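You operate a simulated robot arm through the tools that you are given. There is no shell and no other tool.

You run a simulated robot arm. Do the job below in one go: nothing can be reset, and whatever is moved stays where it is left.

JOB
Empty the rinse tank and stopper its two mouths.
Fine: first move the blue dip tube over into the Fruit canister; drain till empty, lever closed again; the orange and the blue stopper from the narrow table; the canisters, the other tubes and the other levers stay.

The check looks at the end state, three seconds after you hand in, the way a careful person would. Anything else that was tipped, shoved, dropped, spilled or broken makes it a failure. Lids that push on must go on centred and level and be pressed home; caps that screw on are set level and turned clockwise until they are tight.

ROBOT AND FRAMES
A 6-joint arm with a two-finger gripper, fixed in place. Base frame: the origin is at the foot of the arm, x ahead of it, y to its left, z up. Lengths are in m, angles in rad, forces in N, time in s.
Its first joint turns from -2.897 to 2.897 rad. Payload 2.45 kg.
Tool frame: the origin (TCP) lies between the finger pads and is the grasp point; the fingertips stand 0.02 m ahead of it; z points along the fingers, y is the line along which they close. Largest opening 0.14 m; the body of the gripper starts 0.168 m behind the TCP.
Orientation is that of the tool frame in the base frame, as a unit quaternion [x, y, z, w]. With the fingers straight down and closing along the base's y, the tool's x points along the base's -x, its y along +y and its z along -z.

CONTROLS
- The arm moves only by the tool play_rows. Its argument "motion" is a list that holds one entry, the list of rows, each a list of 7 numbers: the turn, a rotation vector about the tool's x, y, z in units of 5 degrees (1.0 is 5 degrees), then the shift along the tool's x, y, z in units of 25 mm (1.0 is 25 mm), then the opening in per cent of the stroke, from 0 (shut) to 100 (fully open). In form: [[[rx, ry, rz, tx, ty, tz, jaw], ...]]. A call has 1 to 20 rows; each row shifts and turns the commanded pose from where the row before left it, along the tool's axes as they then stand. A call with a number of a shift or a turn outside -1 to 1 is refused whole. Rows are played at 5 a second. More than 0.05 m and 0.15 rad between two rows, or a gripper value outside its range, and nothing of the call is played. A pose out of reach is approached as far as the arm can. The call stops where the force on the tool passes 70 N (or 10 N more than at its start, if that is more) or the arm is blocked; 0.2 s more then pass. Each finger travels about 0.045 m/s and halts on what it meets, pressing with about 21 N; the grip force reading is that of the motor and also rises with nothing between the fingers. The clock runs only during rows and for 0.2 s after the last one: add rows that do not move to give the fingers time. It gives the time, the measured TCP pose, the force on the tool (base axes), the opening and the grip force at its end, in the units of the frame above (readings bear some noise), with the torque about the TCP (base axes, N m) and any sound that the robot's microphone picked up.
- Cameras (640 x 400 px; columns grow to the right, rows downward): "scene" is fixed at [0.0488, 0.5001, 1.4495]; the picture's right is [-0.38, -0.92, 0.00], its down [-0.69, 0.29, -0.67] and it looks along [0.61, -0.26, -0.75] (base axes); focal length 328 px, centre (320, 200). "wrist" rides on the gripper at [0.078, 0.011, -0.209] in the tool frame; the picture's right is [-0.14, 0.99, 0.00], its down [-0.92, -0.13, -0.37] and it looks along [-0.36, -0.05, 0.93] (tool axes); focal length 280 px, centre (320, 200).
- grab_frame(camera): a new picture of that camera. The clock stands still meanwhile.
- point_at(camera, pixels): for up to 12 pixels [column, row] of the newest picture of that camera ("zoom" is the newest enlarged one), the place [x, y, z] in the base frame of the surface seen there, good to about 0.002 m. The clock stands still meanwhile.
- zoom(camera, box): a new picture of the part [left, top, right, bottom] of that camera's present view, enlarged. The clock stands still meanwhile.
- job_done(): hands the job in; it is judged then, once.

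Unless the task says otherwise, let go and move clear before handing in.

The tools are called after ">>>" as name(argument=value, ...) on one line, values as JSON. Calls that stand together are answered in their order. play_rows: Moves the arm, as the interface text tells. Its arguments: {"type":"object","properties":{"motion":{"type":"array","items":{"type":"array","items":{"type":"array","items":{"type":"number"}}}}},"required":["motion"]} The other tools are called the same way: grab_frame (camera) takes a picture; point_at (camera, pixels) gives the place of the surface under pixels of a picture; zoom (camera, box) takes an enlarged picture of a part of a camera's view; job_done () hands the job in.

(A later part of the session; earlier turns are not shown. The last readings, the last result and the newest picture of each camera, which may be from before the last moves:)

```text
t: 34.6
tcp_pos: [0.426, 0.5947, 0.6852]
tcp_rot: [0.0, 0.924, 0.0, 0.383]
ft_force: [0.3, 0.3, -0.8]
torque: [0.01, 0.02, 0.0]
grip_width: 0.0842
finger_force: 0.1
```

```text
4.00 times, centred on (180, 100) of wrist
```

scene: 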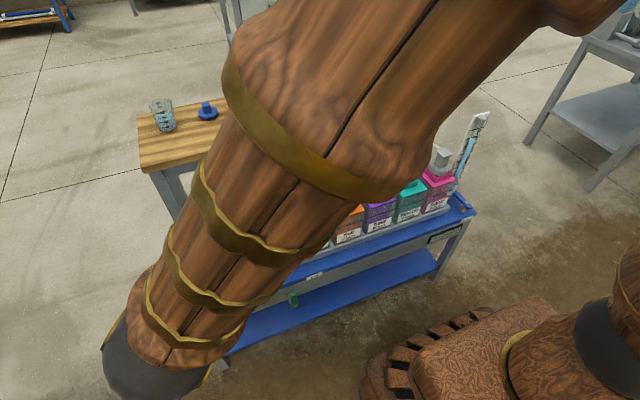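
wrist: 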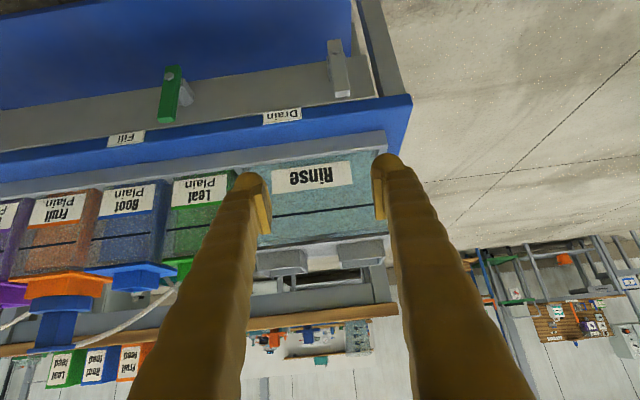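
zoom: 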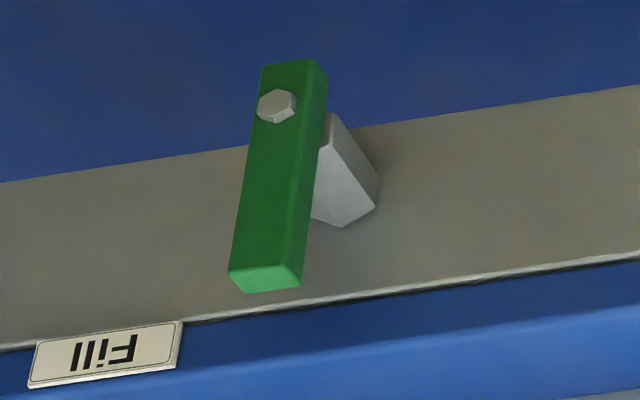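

Lever: front face x≈0.489, handle y 0.6235–0.643, z 0.428–0.519, bolt at z≈0.452, free end up. I close the fingers and bring them to the +y side of the handle's free end.

>>> play_rows(motion=[[[0, 0, 0, 0, 0.8, 0, 0], [0, 0, 0, 0, 0.8, 0, 0], [0, 0, 0, 0, 0.8, 0, 0], [0, 0, 0, 0, 0.83, 0, 0], [0, 0, 0, 0, 0, 0, 0], [0, 0, 0, 0.36, 0, 0.813, 0], [0, 0, 0, 0.36, 0, 0.813, 0], [0, 0, 0, 0.36, 0, 0.813, 0], [0, 0, 0, 0.36, 0, 0.813, 0], [0, 0, 0, 0.36, 0, 0.813, 0], [0, 0, 0, 0.36, 0, 0.813, 0], [0, 0, 0, 0, 0, 0, 0]]])

>>> grab_frame(camera="wrist")

>>> grab_frame(camera="scene")

```text
t: 37.2
tcp_pos: [0.4749, 0.6752, 0.56]
tcp_rot: [0.0, 0.923, 0.0, 0.384]
ft_force: [-0.6, -1.0, 0.1]
torque: [-0.04, -0.02, 0.02]
grip_width: 0.0002
finger_force: 21.1
```

```text
taken
```

wrist: 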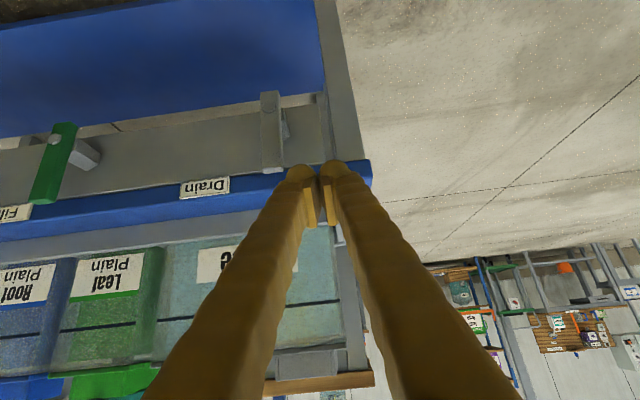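

```text
taken
```

scene: 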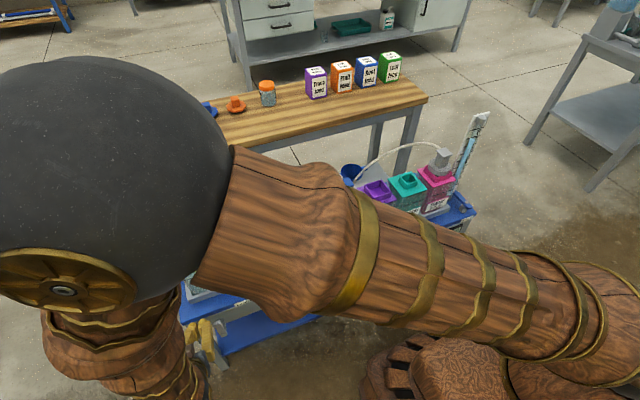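

>>> point_at(camera="wrist", pixels=[[288, 178], [300, 166], [335, 166], [350, 178], [318, 180], [270, 95], [262, 165], [282, 165], [275, 130]])

>>> zoom(camera="wrist", box=[220, 80, 380, 240])

```text
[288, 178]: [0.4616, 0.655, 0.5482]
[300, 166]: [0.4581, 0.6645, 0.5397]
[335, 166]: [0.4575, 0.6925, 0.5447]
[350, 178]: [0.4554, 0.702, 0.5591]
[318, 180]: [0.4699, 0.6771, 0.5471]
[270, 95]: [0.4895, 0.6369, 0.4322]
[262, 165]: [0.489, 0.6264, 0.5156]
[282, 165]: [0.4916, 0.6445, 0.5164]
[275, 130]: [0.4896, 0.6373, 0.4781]
```

```text
2.50 times, centred on (300, 160) of wrist
```

zoom: 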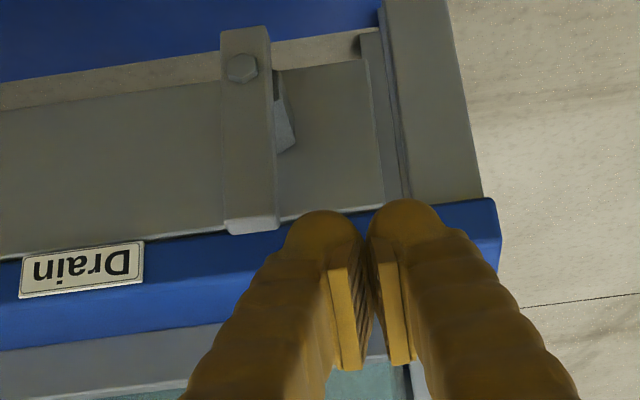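

Finger sides reach y≈0.653 while the handle's edge is at 0.6445, so it's clear to go down the rest. Then I'll push in -y in small steps.

>>> play_rows(motion=[[[0, 0, 0, 0.36, 0, 0.813, 0], [0, 0, 0, 0.36, 0, 0.813, 0], [0, 0, 0, 0, 0, 0, 0]]])

>>> play_rows(motion=[[[0, 0, 0, 0, -0.15, 0, 0], [0, 0, 0, 0, -0.15, 0, 0], [0, 0, 0, 0, -0.15, 0, 0], [0, 0, 0, 0, 0, 0, 0]]])

>>> zoom(camera="wrist", box=[220, 80, 380, 240])

```text
t: 38.0
tcp_pos: [0.4908, 0.6744, 0.5194]
tcp_rot: [0.0, 0.923, 0.0, 0.384]
ft_force: [-0.1, 0.1, -0.3]
torque: [0.0, 0.01, -0.02]
grip_width: 0.0
finger_force: 20.7
```

```text
t: 39.0
tcp_pos: [0.4917, 0.664, 0.5185]
tcp_rot: [-0.001, 0.924, 0.001, 0.384]
ft_force: [0.0, 0.0, -0.9]
torque: [0.04, 0.0, 0.02]
grip_width: 0.0003
finger_force: 21.5
```

```text
2.50 times, centred on (300, 160) of wrist
```

zoom: 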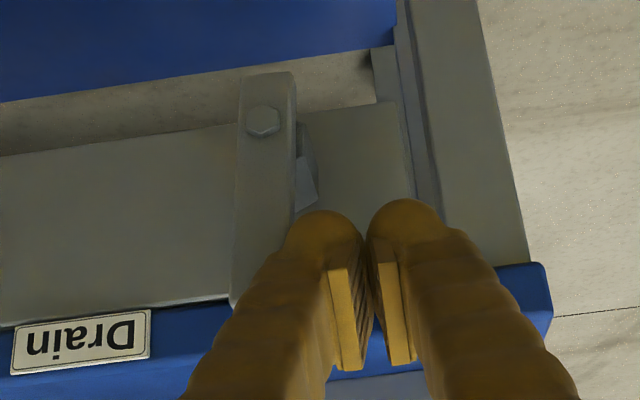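

No force yet at y=0.664. I continue in -y in small steps.

>>> play_rows(motion=[[[0, 0, 0, 0, -0.12, 0, 0], [0, 0, 0, 0, -0.12, 0, 0], [0, 0, 0, 0, -0.12, 0, 0], [0, 0, 0, 0, 0, 0, 0]]])

>>> zoom(camera="wrist", box=[220, 80, 380, 240])

```text
t: 40.0
tcp_pos: [0.4908, 0.6553, 0.5182]
tcp_rot: [-0.001, 0.924, -0.004, 0.383]
ft_force: [-0.4, -0.2, -0.1]
torque: [0.01, -0.03, -0.01]
grip_width: 0.0003
finger_force: 20.8
```

```text
2.50 times, centred on (300, 160) of wrist
```

zoom: 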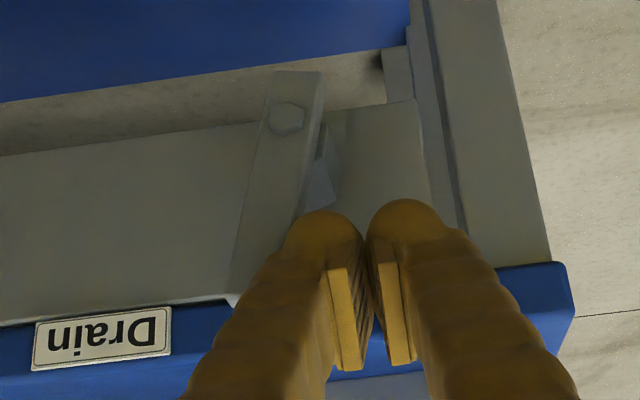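

The handle is following, tilting toward -y with almost no force. I continue along its arc.

>>> play_rows(motion=[[[0, 0, 0, 0, -0.26, 0, 0], [0, 0, 0, 0, -0.26, 0, 0], [0, 0, 0, 0.07, -0.22, 0.07, 0], [0, 0, 0, 0.07, -0.22, 0.07, 0], [0, 0, 0, 0.11, -0.19, 0.11, 0], [0, 0, 0, 0.11, -0.19, 0.11, 0], [0, 0, 0, 0, 0, 0, 0]]])

>>> zoom(camera="wrist", box=[220, 80, 380, 240])

```text
t: 41.6
tcp_pos: [0.4929, 0.6491, 0.5236]
tcp_rot: [0.0, 0.924, -0.006, 0.382]
ft_force: [0.7, -1.2, 0.9]
torque: [-0.01, 0.04, 0.01]
grip_width: 0.0
finger_force: 21.2
out of reach, approached as far as the arm can: row 1, 2, 3, 4, 5, 6
```

```text
2.50 times, centred on (300, 160) of wrist
```

zoom: 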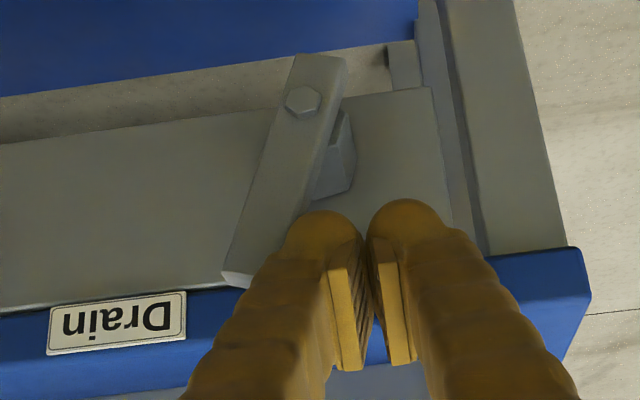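

Rows 1–6 ran into the arm's inner reach limit with this 45° tilt; the handle is at roughly 25°. I'll back off in +y and up, then return the tool to straight down, which reaches better here.

>>> play_rows(motion=[[[0, 0, 0, -0.35, 0.5, -0.35, 0], [0, 0, 0, -0.35, 0.5, -0.35, 0], [0, 0, 0, 0, 0, 0, 0]]])

```text
t: 42.4
tcp_pos: [0.4928, 0.6725, 0.5479]
tcp_rot: [-0.001, 0.924, 0.001, 0.384]
ft_force: [0.7, 0.7, -0.1]
torque: [0.0, -0.03, 0.0]
grip_width: 0.0
finger_force: 21.3
```

The next call starts from the actual pose, good. Now rotate the tool back to straight down and shift slightly toward the robot (x≈0.484) to stay clear of the valve body.

>>> play_rows(motion=[[[0, 1, 0, 0, 0, 0, 0], [0, 1, 0, 0, 0, 0, 0], [0, 1, 0, 0, 0, 0, 0], [0, 1, 0, 0, 0, 0, 0], [0, 1, 0, 0, 0, 0, 0], [0, 1, 0, 0, 0, 0, 0], [0, 1, 0, 0, 0, 0, 0], [0, 1, 0, 0, 0, 0, 0], [0, 1, 0, 0, 0, 0, 0], [0, 0, 0, 0.35, 0, 0, 0], [0, 0, 0, 0, 0, 0, 0]]])

>>> grab_frame(camera="wrist")

>>> grab_frame(camera="scene")

```text
t: 44.8
tcp_pos: [0.4842, 0.6743, 0.5473]
tcp_rot: [0.0, 1.0, 0.0, 0.001]
ft_force: [0.7, -0.4, 0.1]
torque: [-0.01, 0.02, -0.02]
grip_width: 0.0001
finger_force: 21.0
```

```text
taken
```

wrist: 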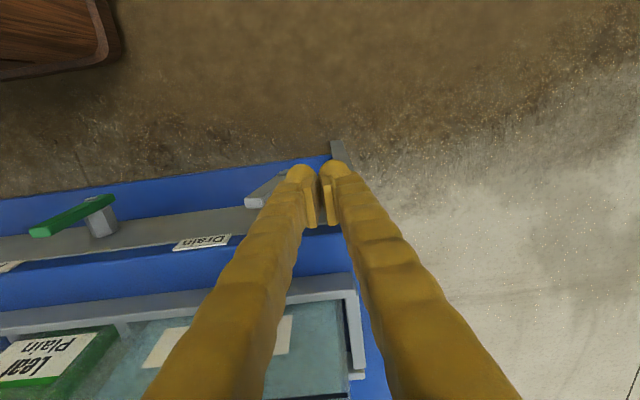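

```text
taken
```

scene: 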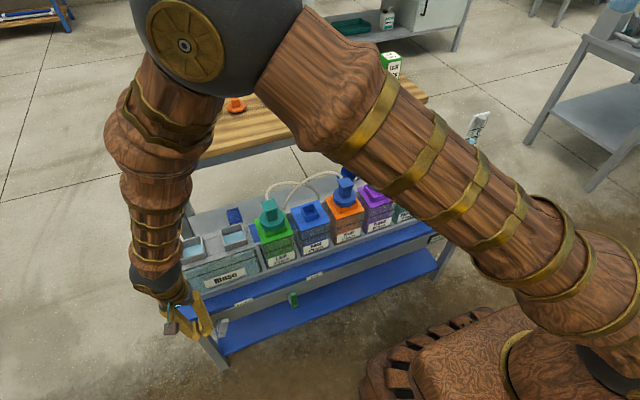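

>>> zoom(camera="scene", box=[160, 270, 320, 370])

>>> zoom(camera="wrist", box=[200, 120, 360, 240])

```text
4.00 times, centred on (240, 320) of scene
```

zoom: 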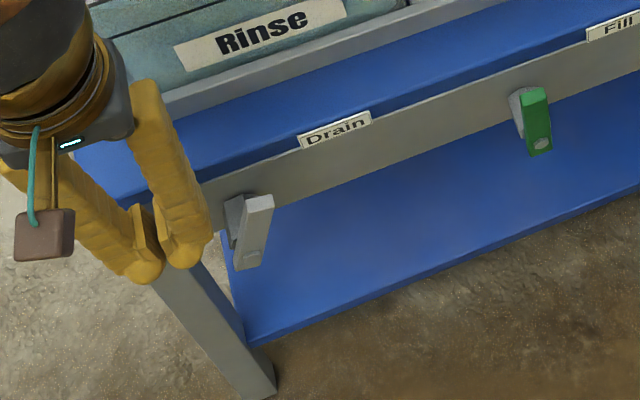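

```text
3.33 times, centred on (280, 180) of wrist
```

zoom: 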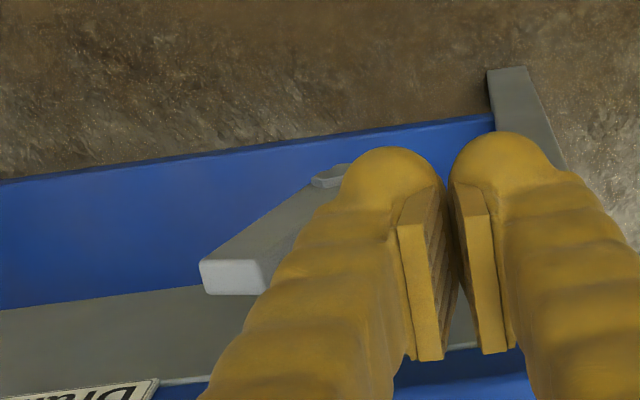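

The lever stays tilted, with its free end at wrist-zoom (232,270). I measure its position to plan the rest of the push.

>>> point_at(camera="zoom", pixels=[[205, 264], [258, 264], [232, 275], [330, 180], [270, 240], [290, 210]])

>>> zoom(camera="scene", box=[205, 310, 237, 342])

```text
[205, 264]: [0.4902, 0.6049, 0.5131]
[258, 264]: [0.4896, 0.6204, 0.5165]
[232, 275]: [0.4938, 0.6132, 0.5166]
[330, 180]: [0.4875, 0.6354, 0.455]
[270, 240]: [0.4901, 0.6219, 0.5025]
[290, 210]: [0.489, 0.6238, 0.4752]
```

```text
12.50 times, centred on (221, 326) of scene
```

zoom: 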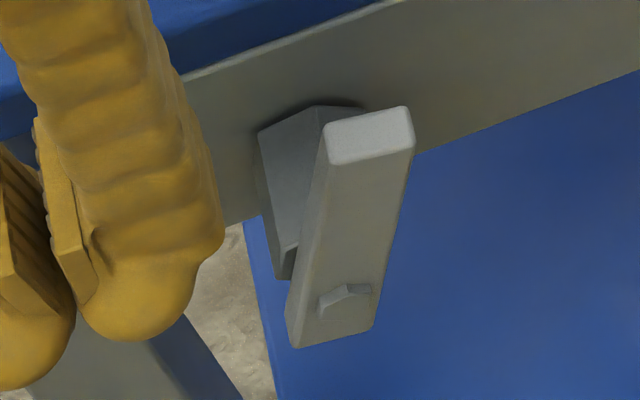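

Lever is at about 19° from vertical toward -y. I lower the straight-down fingers to z≈0.515 on its +y side and push along the arc.

>>> play_rows(motion=[[[0, 0, 0, 0, 0, 0.64, 0], [0, 0, 0, 0, 0, 0.64, 0], [0, 0, 0, 0, -0.4, 0, 0], [0, 0, 0, 0, -0.4, 0, 0], [0, 0, 0, 0, -0.44, 0, 0], [0, 0, 0, 0, -0.22, 0.1, 0], [0, 0, 0, 0, -0.22, 0.1, 0], [0, 0, 0, 0, 0, 0, 0]]])

>>> zoom(camera="scene", box=[180, 290, 260, 350])

>>> zoom(camera="wrist", box=[200, 120, 360, 240])

```text
t: 46.6
tcp_pos: [0.4838, 0.6323, 0.5101]
tcp_rot: [0.0, 1.0, -0.001, 0.0]
ft_force: [0.0, 0.3, 0.2]
torque: [-0.03, -0.02, 0.0]
grip_width: 0.0
finger_force: 21.1
```

```text
6.67 times, centred on (220, 320) of scene
```

zoom: 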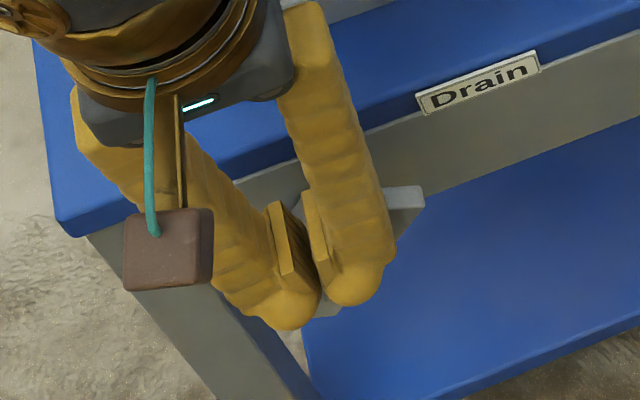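

```text
3.33 times, centred on (280, 180) of wrist
```

zoom: 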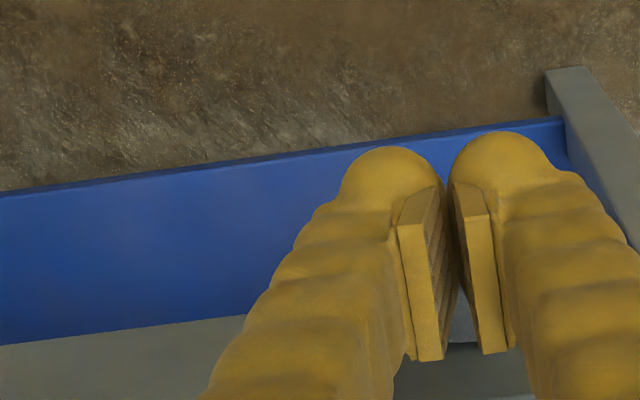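

The lever keeps turning with near-zero force. I continue along the arc toward horizontal.

>>> play_rows(motion=[[[0, 0, 0, 0, -0.19, 0.15, 0], [0, 0, 0, 0, -0.19, 0.16, 0], [0, 0, 0, 0, -0.14, 0.2, 0], [0, 0, 0, 0, -0.14, 0.2, 0], [0, 0, 0, 0, 0, 0, 0]]])

>>> zoom(camera="scene", box=[180, 290, 260, 350])

>>> zoom(camera="wrist", box=[200, 120, 360, 240])

```text
t: 47.8
tcp_pos: [0.4842, 0.6161, 0.4921]
tcp_rot: [0.0, 1.0, 0.0, 0.001]
ft_force: [-0.5, 1.0, 0.0]
torque: [0.01, 0.0, 0.01]
grip_width: 0.0
finger_force: 21.1
```

```text
6.67 times, centred on (220, 320) of scene
```

zoom: 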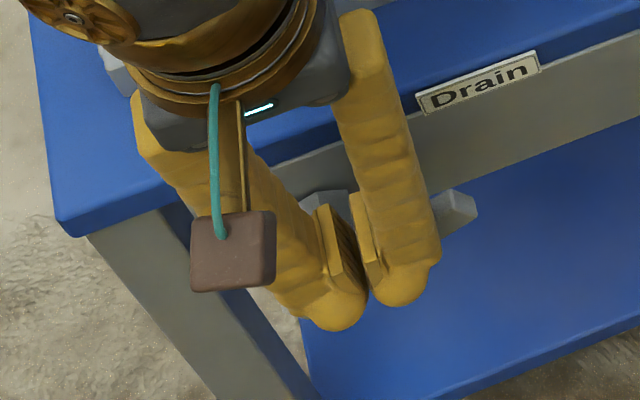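

```text
3.33 times, centred on (280, 180) of wrist
```

zoom: 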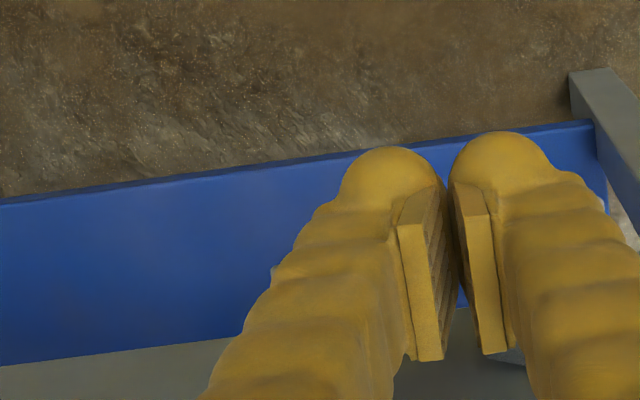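

>>> play_rows(motion=[[[0, 0, 0, 0, -0.08, 0.22, 0], [0, 0, 0, 0, -0.08, 0.23, 0], [0, 0, 0, 0, 0, 0, 0]]])

>>> zoom(camera="scene", box=[180, 290, 260, 350])

>>> grab_frame(camera="scene")

```text
t: 48.6
tcp_pos: [0.4831, 0.6129, 0.4813]
tcp_rot: [0.0, 1.0, 0.0, 0.0]
ft_force: [-0.9, 0.6, -0.3]
torque: [0.0, 0.02, 0.03]
grip_width: 0.0001
finger_force: 21.0
```

```text
6.67 times, centred on (220, 320) of scene
```

zoom: 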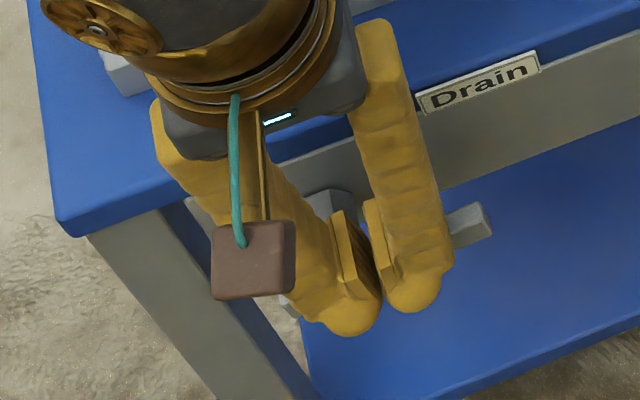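

```text
taken
```

scene: 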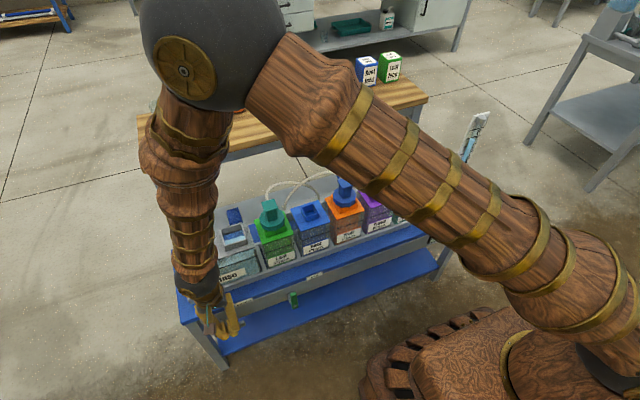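

Lever end is close to horizontal (scene zoom (470,222)). I check its end position and the water level through the open mouth.

>>> point_at(camera="scene", pixels=[[236, 238], [234, 236], [240, 316], [238, 320]])

>>> zoom(camera="scene", box=[210, 215, 258, 245])

```text
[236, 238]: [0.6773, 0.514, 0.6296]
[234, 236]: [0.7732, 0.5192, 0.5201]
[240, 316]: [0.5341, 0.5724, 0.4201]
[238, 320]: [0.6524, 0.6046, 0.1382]
```

```text
13.33 times, centred on (234, 230) of scene
```

zoom: 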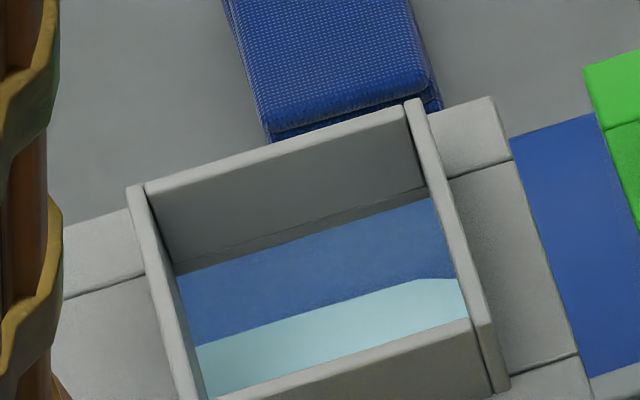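

The water has started to fall (it's lower in the mouth now). I wait with the arm still and watch.

>>> point_at(camera="zoom", pixels=[[320, 345], [420, 310], [250, 360], [330, 280]])

>>> play_rows(motion=[[[0, 0, 0, 0, 0, -0.3, 0], [0, 0, 0, 0, 0, -0.7, 0], [0, 0, 0, 0, 0, -1, 0], [0, 0, 0, 0, 0, 0, 0], [0, 0, 0, 0, 0, 0, 0], [0, 0, 0, 0, 0, 0, 0], [0, 0, 0, 0, 0, 0, 0], [0, 0, 0, 0, 0, 0, 0], [0, 0, 0, 0, 0, 0, 0], [0, 0, 0, 0, 0, 0, 0]]])

>>> zoom(camera="scene", box=[210, 215, 258, 245])

>>> zoom(camera="scene", box=[180, 290, 260, 350])

```text
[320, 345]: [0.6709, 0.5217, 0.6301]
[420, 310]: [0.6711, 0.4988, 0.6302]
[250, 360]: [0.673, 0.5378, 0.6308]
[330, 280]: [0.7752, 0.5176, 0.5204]
```

```text
t: 50.8
tcp_pos: [0.4828, 0.611, 0.5316]
tcp_rot: [0.0, 1.0, 0.0, 0.001]
ft_force: [0.7, -0.2, -0.2]
torque: [-0.02, 0.0, 0.0]
grip_width: 0.0
finger_force: 20.8
```

```text
13.33 times, centred on (234, 230) of scene
```

zoom: 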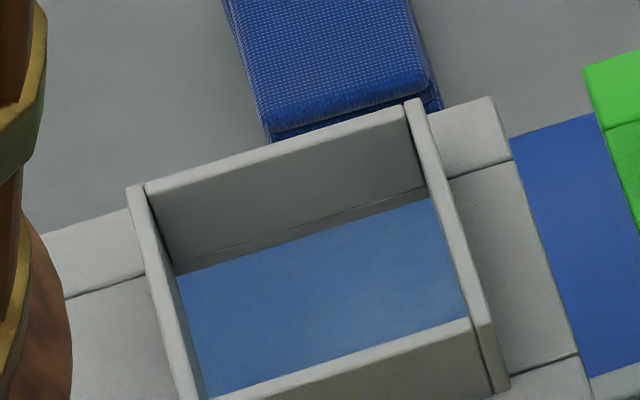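

```text
6.67 times, centred on (220, 320) of scene
```

zoom: 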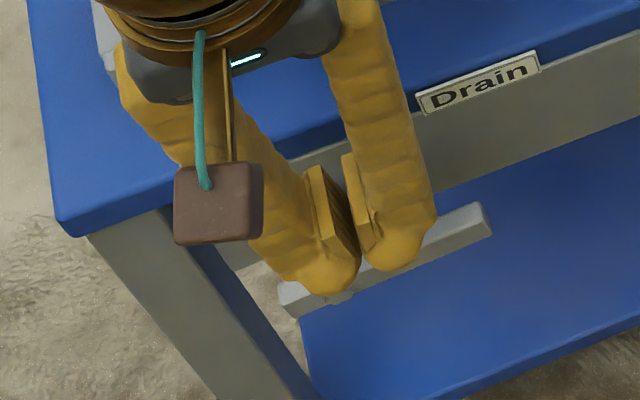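

The lever is now horizontal and stays open. The water isn't visible through the mouth any more, so I look at the tank's front wall.

>>> zoom(camera="scene", box=[190, 230, 280, 300])

>>> grab_frame(camera="wrist")

```text
5.71 times, centred on (235, 265) of scene
```

zoom: 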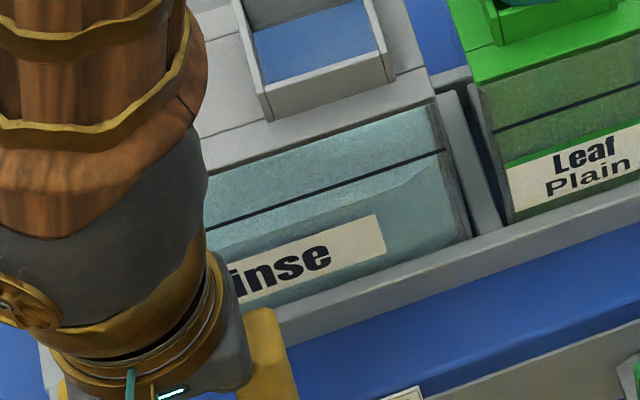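

```text
taken
```

wrist: 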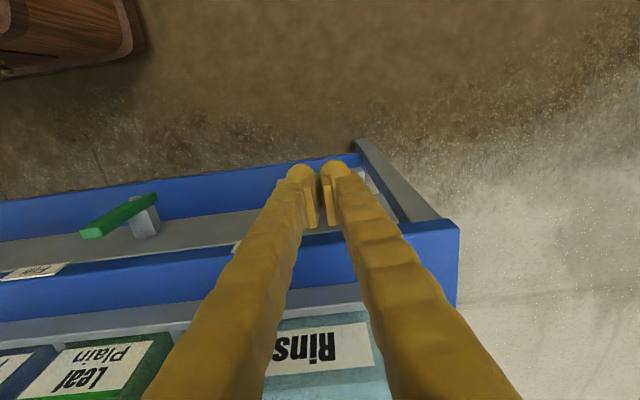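

The tank is still draining (a waterline shows on the front wall). I wait several more seconds.

>>> play_rows(motion=[[[0, 0, 0, 0, 0, 0, 0], [0, 0, 0, 0, 0, 0, 0], [0, 0, 0, 0, 0, 0, 0], [0, 0, 0, 0, 0, 0, 0], [0, 0, 0, 0, 0, 0, 0], [0, 0, 0, 0, 0, 0, 0], [0, 0, 0, 0, 0, 0, 0], [0, 0, 0, 0, 0, 0, 0], [0, 0, 0, 0, 0, 0, 0], [0, 0, 0, 0, 0, 0, 0], [0, 0, 0, 0, 0, 0, 0], [0, 0, 0, 0, 0, 0, 0], [0, 0, 0, 0, 0, 0, 0], [0, 0, 0, 0, 0, 0, 0], [0, 0, 0, 0, 0, 0, 0], [0, 0, 0, 0, 0, 0, 0], [0, 0, 0, 0, 0, 0, 0], [0, 0, 0, 0, 0, 0, 0], [0, 0, 0, 0, 0, 0, 0], [0, 0, 0, 0, 0, 0, 0]]])

>>> zoom(camera="scene", box=[190, 215, 280, 300])

```text
t: 55.0
tcp_pos: [0.4836, 0.6104, 0.5318]
tcp_rot: [0.0, 1.0, 0.0, 0.001]
ft_force: [-1.1, 0.0, 0.2]
torque: [-0.01, -0.03, 0.01]
grip_width: 0.0003
finger_force: 20.9
```

```text
4.71 times, centred on (235, 258) of scene
```

zoom: 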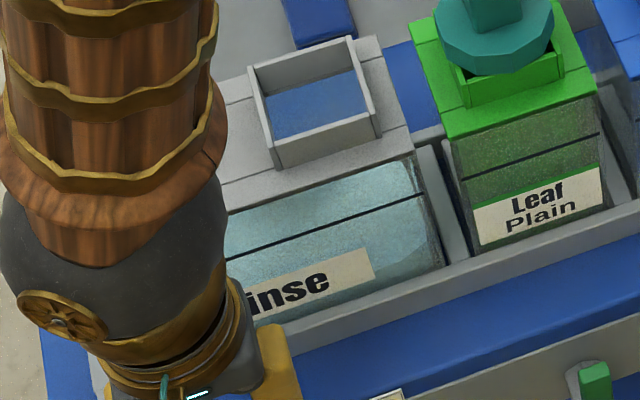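

The waterline on the front wall is hard to see from here. I lift up and move the wrist camera over the tank mouths to look straight in while it drains.

>>> play_rows(motion=[[[0, 0, 0, 0, 0, -0.8, 0], [0, 0, 0, 0, 0, -1, 0], [0, 0, 0, 0, 0, -1, 0], [0, 0, 0, 0, 0, -1, 0], [0, 0, 0, 0, 0, -1, 0], [0, 0, 0, 0, 0, -1, 0], [0, 0, 0, 0, 0, -1, 0], [0, 0, 0, 0, 0, -1, 0], [0, 0, 0, 0, 0, -1, 0], [0, 0, 0, 0, 0, -1, 0], [0, 0, 0, 0, 0, -1, 0], [0, 0, 0, -1, -0.45, -0.4, 0], [0, 0, 0, -1, -0.45, -0.4, 0], [0, 0, 0, -1, -0.45, -0.4, 0], [0, 0, 0, -1, -0.45, -0.4, 0], [0, 0, 0, -1, -0.45, -0.4, 0], [0, 0, 0, -1, -0.45, -0.4, 0], [0, 0, 0, -1, -0.45, -0.4, 0], [0, 0, 0, -1, -0.45, -0.4, 0], [0, 0, 0, 0, 0, 0, 0]]])

>>> grab_frame(camera="wrist")

>>> grab_frame(camera="scene")

```text
t: 59.2
tcp_pos: [0.685, 0.5233, 0.8824]
tcp_rot: [0.001, 1.0, 0.0, 0.001]
ft_force: [0.5, 0.5, -0.5]
torque: [-0.02, 0.02, 0.02]
grip_width: 0.0002
finger_force: 20.8
```

```text
taken
```

wrist: 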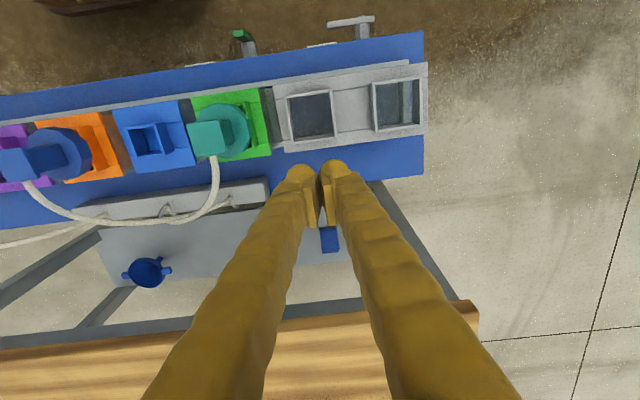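

```text
taken
```

scene: 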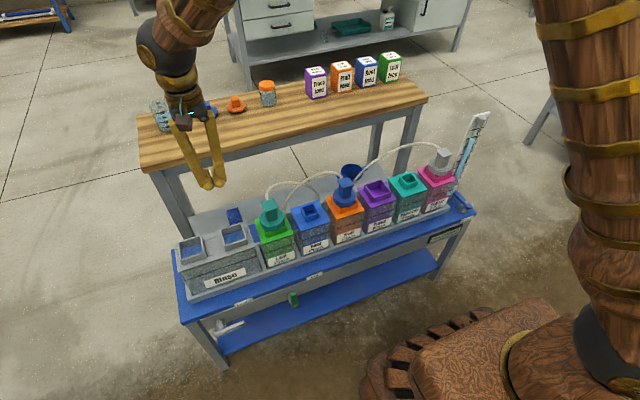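

>>> zoom(camera="wrist", box=[270, 60, 440, 160])

>>> zoom(camera="scene", box=[165, 220, 285, 310])

```text
3.76 times, centred on (355, 110) of wrist
```

zoom: 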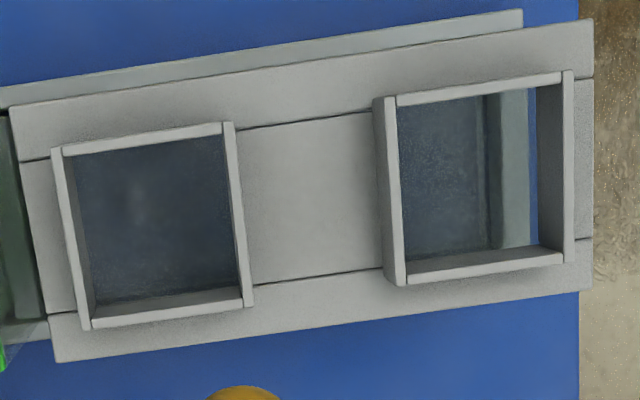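

```text
4.44 times, centred on (225, 265) of scene
```

zoom: 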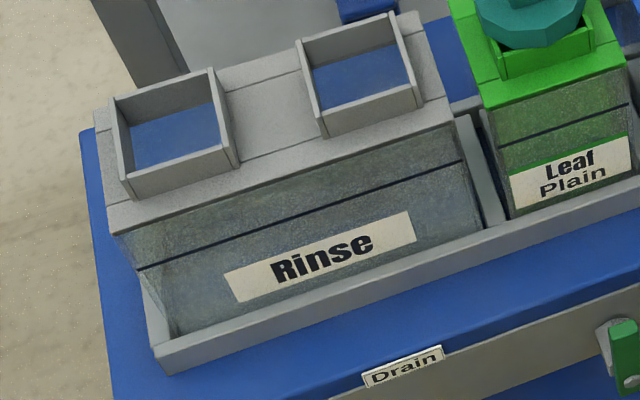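

Both mouths now show a dark tank floor without water. I measure the depth of the floor and compare again after a short wait.

>>> point_at(camera="wrist", pixels=[[310, 115], [305, 105], [320, 125], [390, 105], [385, 115], [346, 22], [362, 25], [330, 23]])

>>> play_rows(motion=[[[0, 0, 0, 0, 0, 0, 0], [0, 0, 0, 0, 0, 0, 0], [0, 0, 0, 0, 0, 0, 0], [0, 0, 0, 0, 0, 0, 0], [0, 0, 0, 0, 0, 0, 0], [0, 0, 0, 0, 0, 0, 0], [0, 0, 0, 0, 0, 0, 0], [0, 0, 0, 0, 0, 0, 0], [0, 0, 0, 0, 0, 0, 0], [0, 0, 0, 0, 0, 0, 0], [0, 0, 0, 0, 0, 0, 0], [0, 0, 0, 0, 0, 0, 0], [0, 0, 0, 0, 0, 0, 0], [0, 0, 0, 0, 0, 0, 0], [0, 0, 0, 0, 0, 0, 0], [0, 0, 0, 0, 0, 0, 0], [0, 0, 0, 0, 0, 0, 0], [0, 0, 0, 0, 0, 0, 0], [0, 0, 0, 0, 0, 0, 0], [0, 0, 0, 0, 0, 0, 0]]])

>>> zoom(camera="wrist", box=[270, 60, 440, 160])

```text
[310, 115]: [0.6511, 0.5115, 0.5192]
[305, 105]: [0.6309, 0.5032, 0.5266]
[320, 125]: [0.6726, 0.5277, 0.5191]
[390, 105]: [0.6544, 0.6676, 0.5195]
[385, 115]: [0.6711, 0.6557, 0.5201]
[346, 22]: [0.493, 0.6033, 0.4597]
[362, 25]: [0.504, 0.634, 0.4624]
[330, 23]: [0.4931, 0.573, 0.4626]
```

```text
t: 63.4
tcp_pos: [0.684, 0.5239, 0.8815]
tcp_rot: [-0.001, 1.0, -0.002, 0.001]
ft_force: [-0.6, 0.8, -0.4]
torque: [0.0, 0.02, 0.03]
grip_width: 0.0001
finger_force: 20.7
```

```text
3.76 times, centred on (355, 110) of wrist
```

zoom: 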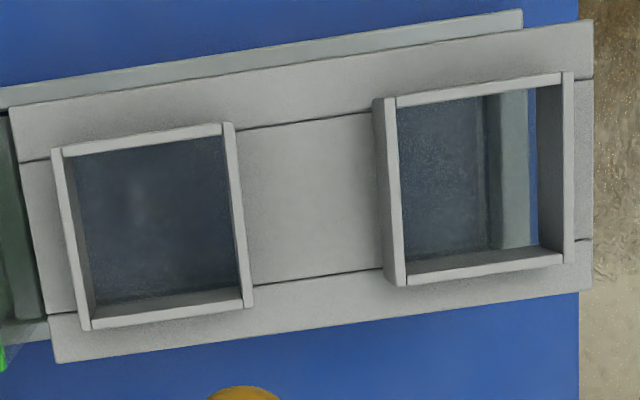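

>>> point_at(camera="zoom", pixels=[[120, 170], [140, 195], [130, 210], [160, 180], [200, 200], [180, 250], [120, 270], [210, 160], [430, 140], [430, 200], [460, 170], [470, 230]])

>>> zoom(camera="wrist", box=[285, 85, 345, 145])

```text
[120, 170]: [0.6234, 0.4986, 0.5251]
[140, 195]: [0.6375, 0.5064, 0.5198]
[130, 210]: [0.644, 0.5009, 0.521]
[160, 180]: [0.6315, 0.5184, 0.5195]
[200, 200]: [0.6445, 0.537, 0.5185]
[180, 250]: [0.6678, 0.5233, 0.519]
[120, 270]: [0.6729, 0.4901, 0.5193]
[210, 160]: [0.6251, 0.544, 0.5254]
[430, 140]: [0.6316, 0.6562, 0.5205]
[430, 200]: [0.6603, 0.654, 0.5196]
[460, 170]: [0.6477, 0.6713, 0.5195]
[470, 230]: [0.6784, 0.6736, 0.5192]
```

```text
6.67 times, centred on (315, 115) of wrist
```

zoom: 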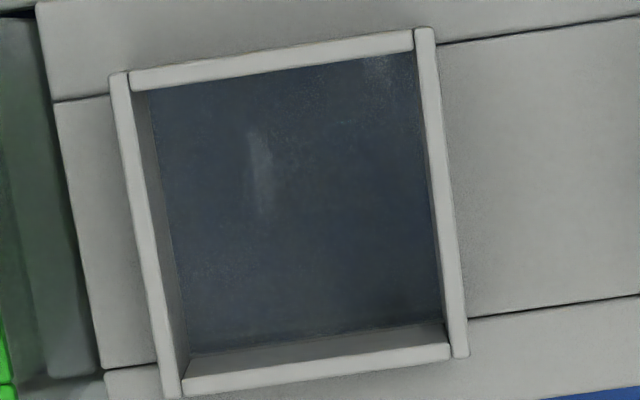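

The floor reads z≈0.519–0.525 everywhere and the picture is unchanged over 4 s, so the tank is drained. I also take the mouth rims' corners for the later stopper placement.

>>> point_at(camera="zoom", pixels=[[118, 82], [424, 34], [458, 345], [172, 390], [270, 62], [445, 190], [140, 220], [310, 368]])

>>> zoom(camera="wrist", box=[365, 75, 430, 140])

```text
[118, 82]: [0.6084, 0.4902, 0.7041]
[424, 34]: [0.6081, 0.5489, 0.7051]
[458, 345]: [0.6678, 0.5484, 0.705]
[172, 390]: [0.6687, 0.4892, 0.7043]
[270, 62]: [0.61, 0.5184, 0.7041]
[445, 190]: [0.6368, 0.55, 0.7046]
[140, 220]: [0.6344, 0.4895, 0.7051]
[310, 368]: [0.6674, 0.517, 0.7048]
```

```text
6.15 times, centred on (398, 108) of wrist
```

zoom: 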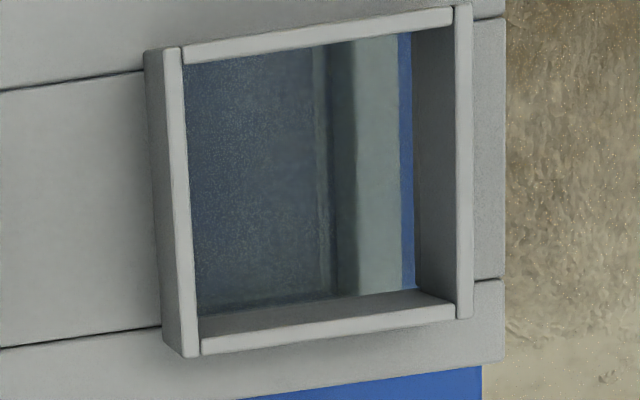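

>>> point_at(camera="zoom", pixels=[[173, 55], [461, 12], [464, 310], [192, 350], [315, 35], [466, 160], [182, 200], [330, 330]])

```text
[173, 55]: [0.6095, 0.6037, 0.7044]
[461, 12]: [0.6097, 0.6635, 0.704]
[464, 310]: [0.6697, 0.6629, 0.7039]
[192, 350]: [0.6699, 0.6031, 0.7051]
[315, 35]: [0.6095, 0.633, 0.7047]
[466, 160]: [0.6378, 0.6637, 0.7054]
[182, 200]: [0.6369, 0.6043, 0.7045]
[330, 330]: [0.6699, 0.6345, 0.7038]
```

Mouth centres: about (0.638, 0.518) and (0.639, 0.633). To close the lever I'll press its short end (y≈0.65) down with the straight fingers, which swings the handle back up; the arm goes back in front of the bench first.

>>> play_rows(motion=[[[0, 0, 0, 1, 0.74, 0, 0], [0, 0, 0, 1, 0.74, 0, 0], [0, 0, 0, 1, 0.74, 0, 0], [0, 0, 0, 1, 0.74, 0, 0], [0, 0, 0, 1, 0.74, 0, 0], [0, 0, 0, 1, 0.74, 0, 0], [0, 0, 0, 1, 0.74, 0, 0], [0, 0, 0, 1, 0.74, 0, 0], [0, 0, 0, 0, 0, 1, 0], [0, 0, 0, 0, 0, 1, 0], [0, 0, 0, 0, 0, 1, 0], [0, 0, 0, 0, 0, 1, 0], [0, 0, 0, 0, 0, 1, 0], [0, 0, 0, 0, 0, 1, 0], [0, 0, 0, 0, 0, 1, 0], [0, 0, 0, 0, 0, 1, 0], [0, 0, 0, 0, 0, 1, 0], [0, 0, 0, 0, 0, 1, 0], [0, 0, 0, 0, 0, 0, 0]]])

>>> grab_frame(camera="wrist")

>>> zoom(camera="scene", box=[165, 220, 285, 310])

```text
t: 67.4
tcp_pos: [0.4839, 0.6686, 0.6322]
tcp_rot: [0.0, 1.0, 0.0, 0.0]
ft_force: [1.1, -0.5, 0.1]
torque: [0.01, 0.03, 0.02]
grip_width: 0.0002
finger_force: 20.9
```

```text
taken
```

wrist: 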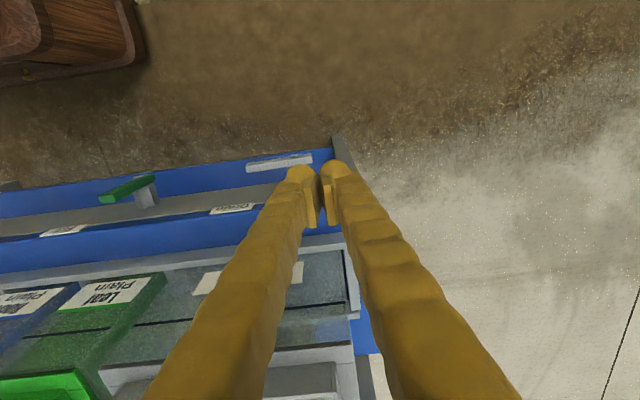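

```text
4.44 times, centred on (225, 265) of scene
```

zoom: 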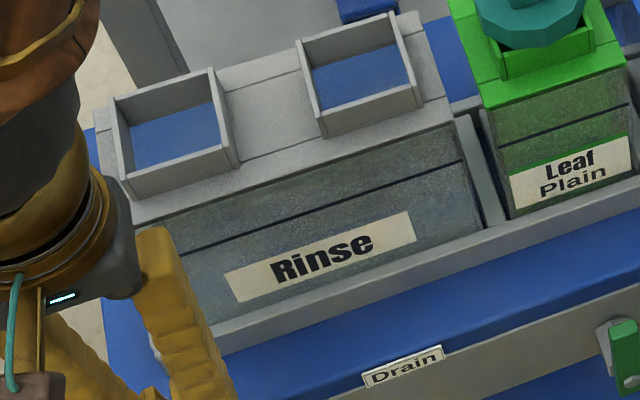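

The front wall looks uniformly dark now. I wait another 4 s with the lever still open to be sure nothing further changes.

>>> play_rows(motion=[[[0, 0, 0, 0, 0, 0, 0], [0, 0, 0, 0, 0, 0, 0], [0, 0, 0, 0, 0, 0, 0], [0, 0, 0, 0, 0, 0, 0], [0, 0, 0, 0, 0, 0, 0], [0, 0, 0, 0, 0, 0, 0], [0, 0, 0, 0, 0, 0, 0], [0, 0, 0, 0, 0, 0, 0], [0, 0, 0, 0, 0, 0, 0], [0, 0, 0, 0, 0, 0, 0], [0, 0, 0, 0, 0, 0, 0], [0, 0, 0, 0, 0, 0, 0], [0, 0, 0, 0, 0, 0, 0], [0, 0, 0, 0, 0, 0, 0], [0, 0, 0, 0, 0, 0, 0], [0, 0, 0, 0, 0, 0, 0], [0, 0, 0, 0, 0, 0, 0], [0, 0, 0, 0, 0, 0, 0], [0, 0, 0, 0, 0, 0, 0], [0, 0, 0, 0, 0, 0, 0]]])

>>> zoom(camera="scene", box=[165, 220, 285, 310])

>>> zoom(camera="wrist", box=[220, 130, 380, 250])

```text
t: 71.6
tcp_pos: [0.4833, 0.6696, 0.632]
tcp_rot: [0.001, 1.0, 0.0, 0.001]
ft_force: [-0.1, -0.5, 0.4]
torque: [0.0, -0.02, -0.04]
grip_width: 0.0002
finger_force: 21.2
```

```text
4.44 times, centred on (225, 265) of scene
```

zoom: 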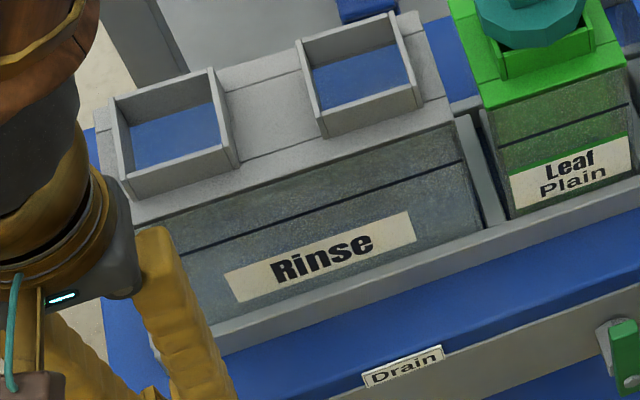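

```text
3.33 times, centred on (300, 190) of wrist
```

zoom: 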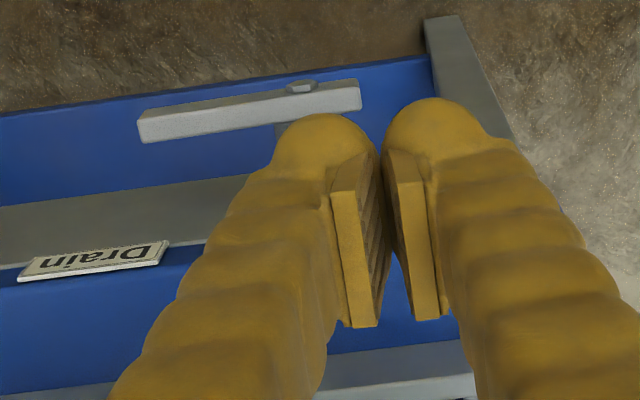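

No change at all, so it's empty. Now I measure the horizontal lever precisely.

>>> point_at(camera="zoom", pixels=[[142, 128], [200, 115], [260, 105], [300, 88], [340, 92], [355, 90], [357, 105], [330, 105], [145, 115], [250, 97]])

```text
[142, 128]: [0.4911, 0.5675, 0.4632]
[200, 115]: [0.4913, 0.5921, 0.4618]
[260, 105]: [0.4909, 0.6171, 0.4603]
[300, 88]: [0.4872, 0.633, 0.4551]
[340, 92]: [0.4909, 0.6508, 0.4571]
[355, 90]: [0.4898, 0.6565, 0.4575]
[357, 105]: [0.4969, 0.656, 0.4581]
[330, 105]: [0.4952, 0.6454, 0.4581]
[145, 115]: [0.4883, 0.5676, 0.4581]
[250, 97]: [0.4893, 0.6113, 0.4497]
```

>>> play_rows(motion=[[[0, 0, 0, 0, 0.1, 0.8, 0], [0, 0, 0, 0, 0, 1, 0], [0, 0, 0, 0, 0, 1, 0], [0, 0, 0, 0, 0, 1, 0], [0, 0, 0, 0, 0, 1, 0], [0, 0, 0, 0, 0, 0.8, 0], [0, 0, 0, 0, 0, 0, 0]]])

>>> zoom(camera="wrist", box=[220, 100, 380, 220])

>>> zoom(camera="scene", box=[170, 290, 250, 350])

```text
t: 73.2
tcp_pos: [0.4817, 0.6727, 0.4914]
tcp_rot: [-0.001, 1.0, 0.0, 0.001]
ft_force: [-0.3, -0.6, 0.1]
torque: [-0.03, -0.01, 0.03]
grip_width: 0.0
finger_force: 20.5
```

```text
3.33 times, centred on (300, 160) of wrist
```

zoom: 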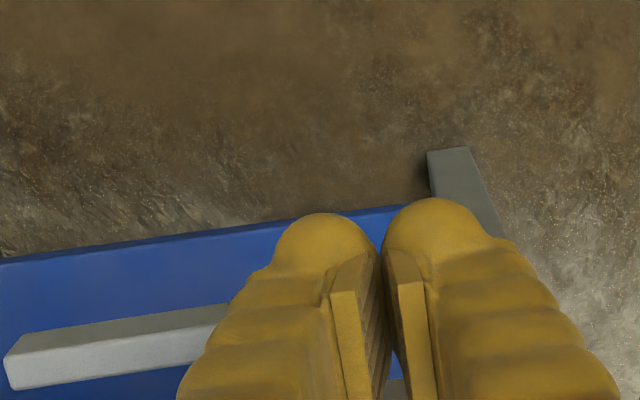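

```text
6.67 times, centred on (210, 320) of scene
```

zoom: 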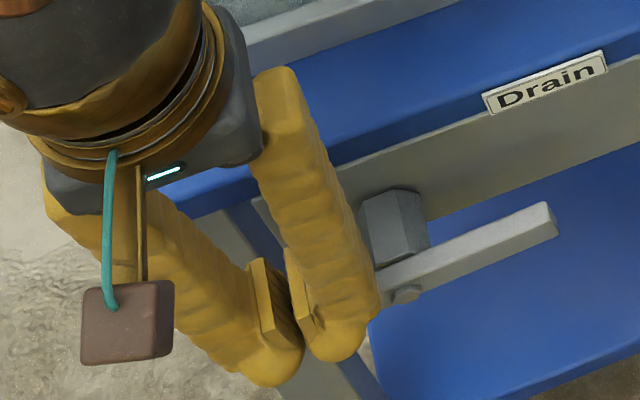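

The right fingertip is above the lever's short end. I press down in small steps.

>>> play_rows(motion=[[[0, 0, 0, 0, 0, 0.3, 0], [0, 0, 0, 0, 0, 0.2, 0], [0, 0, 0, 0, 0, 0.2, 0], [0, 0, 0, 0, 0, 0.2, 0], [0, 0, 0, 0, 0, 0, 0]]])

>>> zoom(camera="scene", box=[170, 290, 250, 350])

```text
t: 74.4
tcp_pos: [0.4833, 0.6709, 0.4686]
tcp_rot: [0.0, 1.0, 0.0, 0.001]
ft_force: [0.2, 1.2, 3.0]
torque: [-0.01, 0.0, 0.02]
grip_width: 0.0
finger_force: 20.9
```

```text
6.67 times, centred on (210, 320) of scene
```

zoom: 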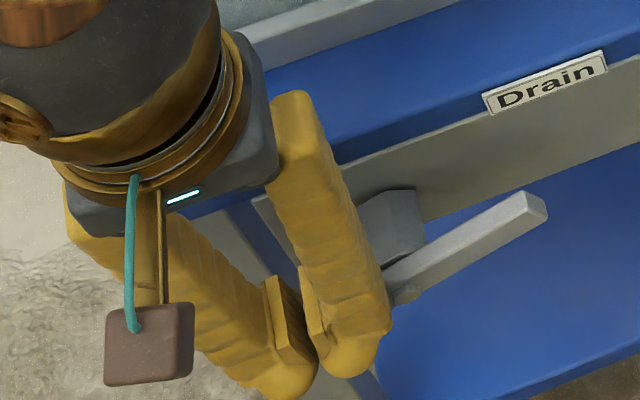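

The handle's long end is rising. I continue: down a bit more, then sideways in -y.

>>> play_rows(motion=[[[0, 0, 0, 0, 0.05, 0.15, 0], [0, 0, 0, 0, 0, 0.15, 0], [0, 0, 0, 0, -0.02, 0.12, 0], [0, 0, 0, 0, -0.05, 0.1, 0], [0, 0, 0, 0, 0, 0, 0]]])

>>> zoom(camera="scene", box=[170, 290, 250, 350])

```text
t: 75.6
tcp_pos: [0.485, 0.6728, 0.4565]
tcp_rot: [0.0, 1.0, 0.001, 0.0]
ft_force: [0.1, 11.9, 2.1]
torque: [0.11, -0.03, 0.12]
grip_width: 0.0
finger_force: 20.8
```

```text
6.67 times, centred on (210, 320) of scene
```

zoom: 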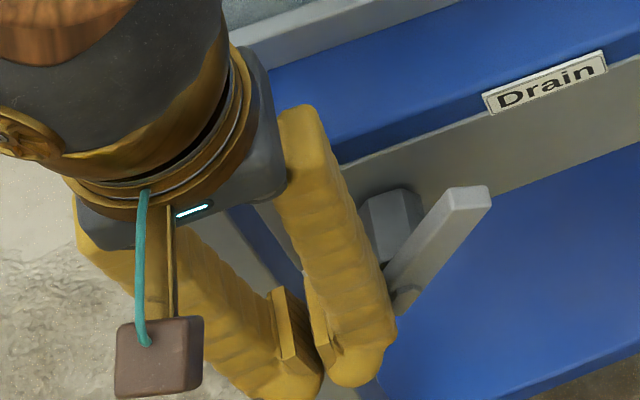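

The lever is near 45° and I'm now pushing its short end sideways (+12 N reaction). I go a little lower and push in -y to bring it upright.

>>> play_rows(motion=[[[0, 0, 0, 0.04, 0, 0.2, 0], [0, 0, 0, 0, -0.1, 0.1, 0], [0, 0, 0, 0, -0.1, 0.1, 0], [0, 0, 0, 0, -0.1, 0.05, 0], [0, 0, 0, 0, 0, 0, 0]]])

>>> zoom(camera="scene", box=[170, 290, 250, 350])

```text
t: 76.8
tcp_pos: [0.4833, 0.6687, 0.4479]
tcp_rot: [0.0, 1.0, 0.003, 0.003]
ft_force: [-17.0, 59.8, 31.1]
torque: [-1.27, -0.4, 0.21]
grip_width: 0.0
finger_force: 21.0
```

```text
6.67 times, centred on (210, 320) of scene
```

zoom: 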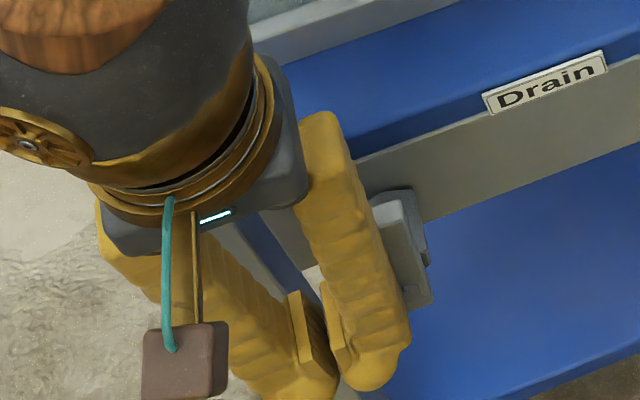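

Reaction rose to 60 N and the handle looks upright against its stop. I back off in +y at once and check the lever's angle.

>>> play_rows(motion=[[[0, 0, 0, 0, 0.3, 0, 0], [0, 0, 0, 0, 0.5, 0, 0], [0, 0, 0, 0, 0.5, 0, 0], [0, 0, 0, 0, 0, 0, 0]]])

>>> zoom(camera="scene", box=[170, 290, 250, 350])

>>> zoom(camera="wrist", box=[180, 100, 380, 240])

```text
t: 77.8
tcp_pos: [0.4832, 0.6967, 0.4436]
tcp_rot: [0.0, 1.0, 0.0, 0.0]
ft_force: [0.5, 0.2, 1.1]
torque: [-0.01, -0.01, 0.03]
grip_width: 0.0
finger_force: 21.1
```

```text
6.67 times, centred on (210, 320) of scene
```

zoom: 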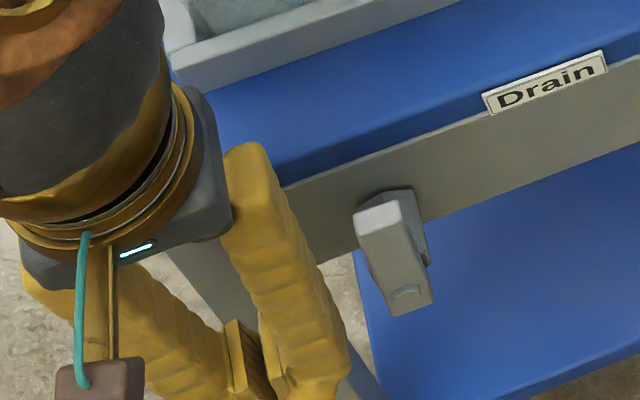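

```text
2.86 times, centred on (280, 170) of wrist
```

zoom: 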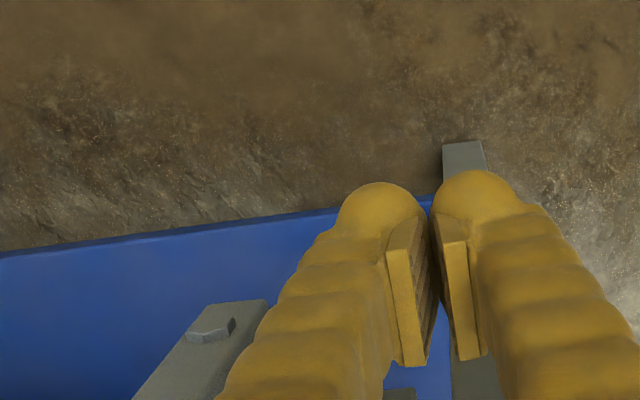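

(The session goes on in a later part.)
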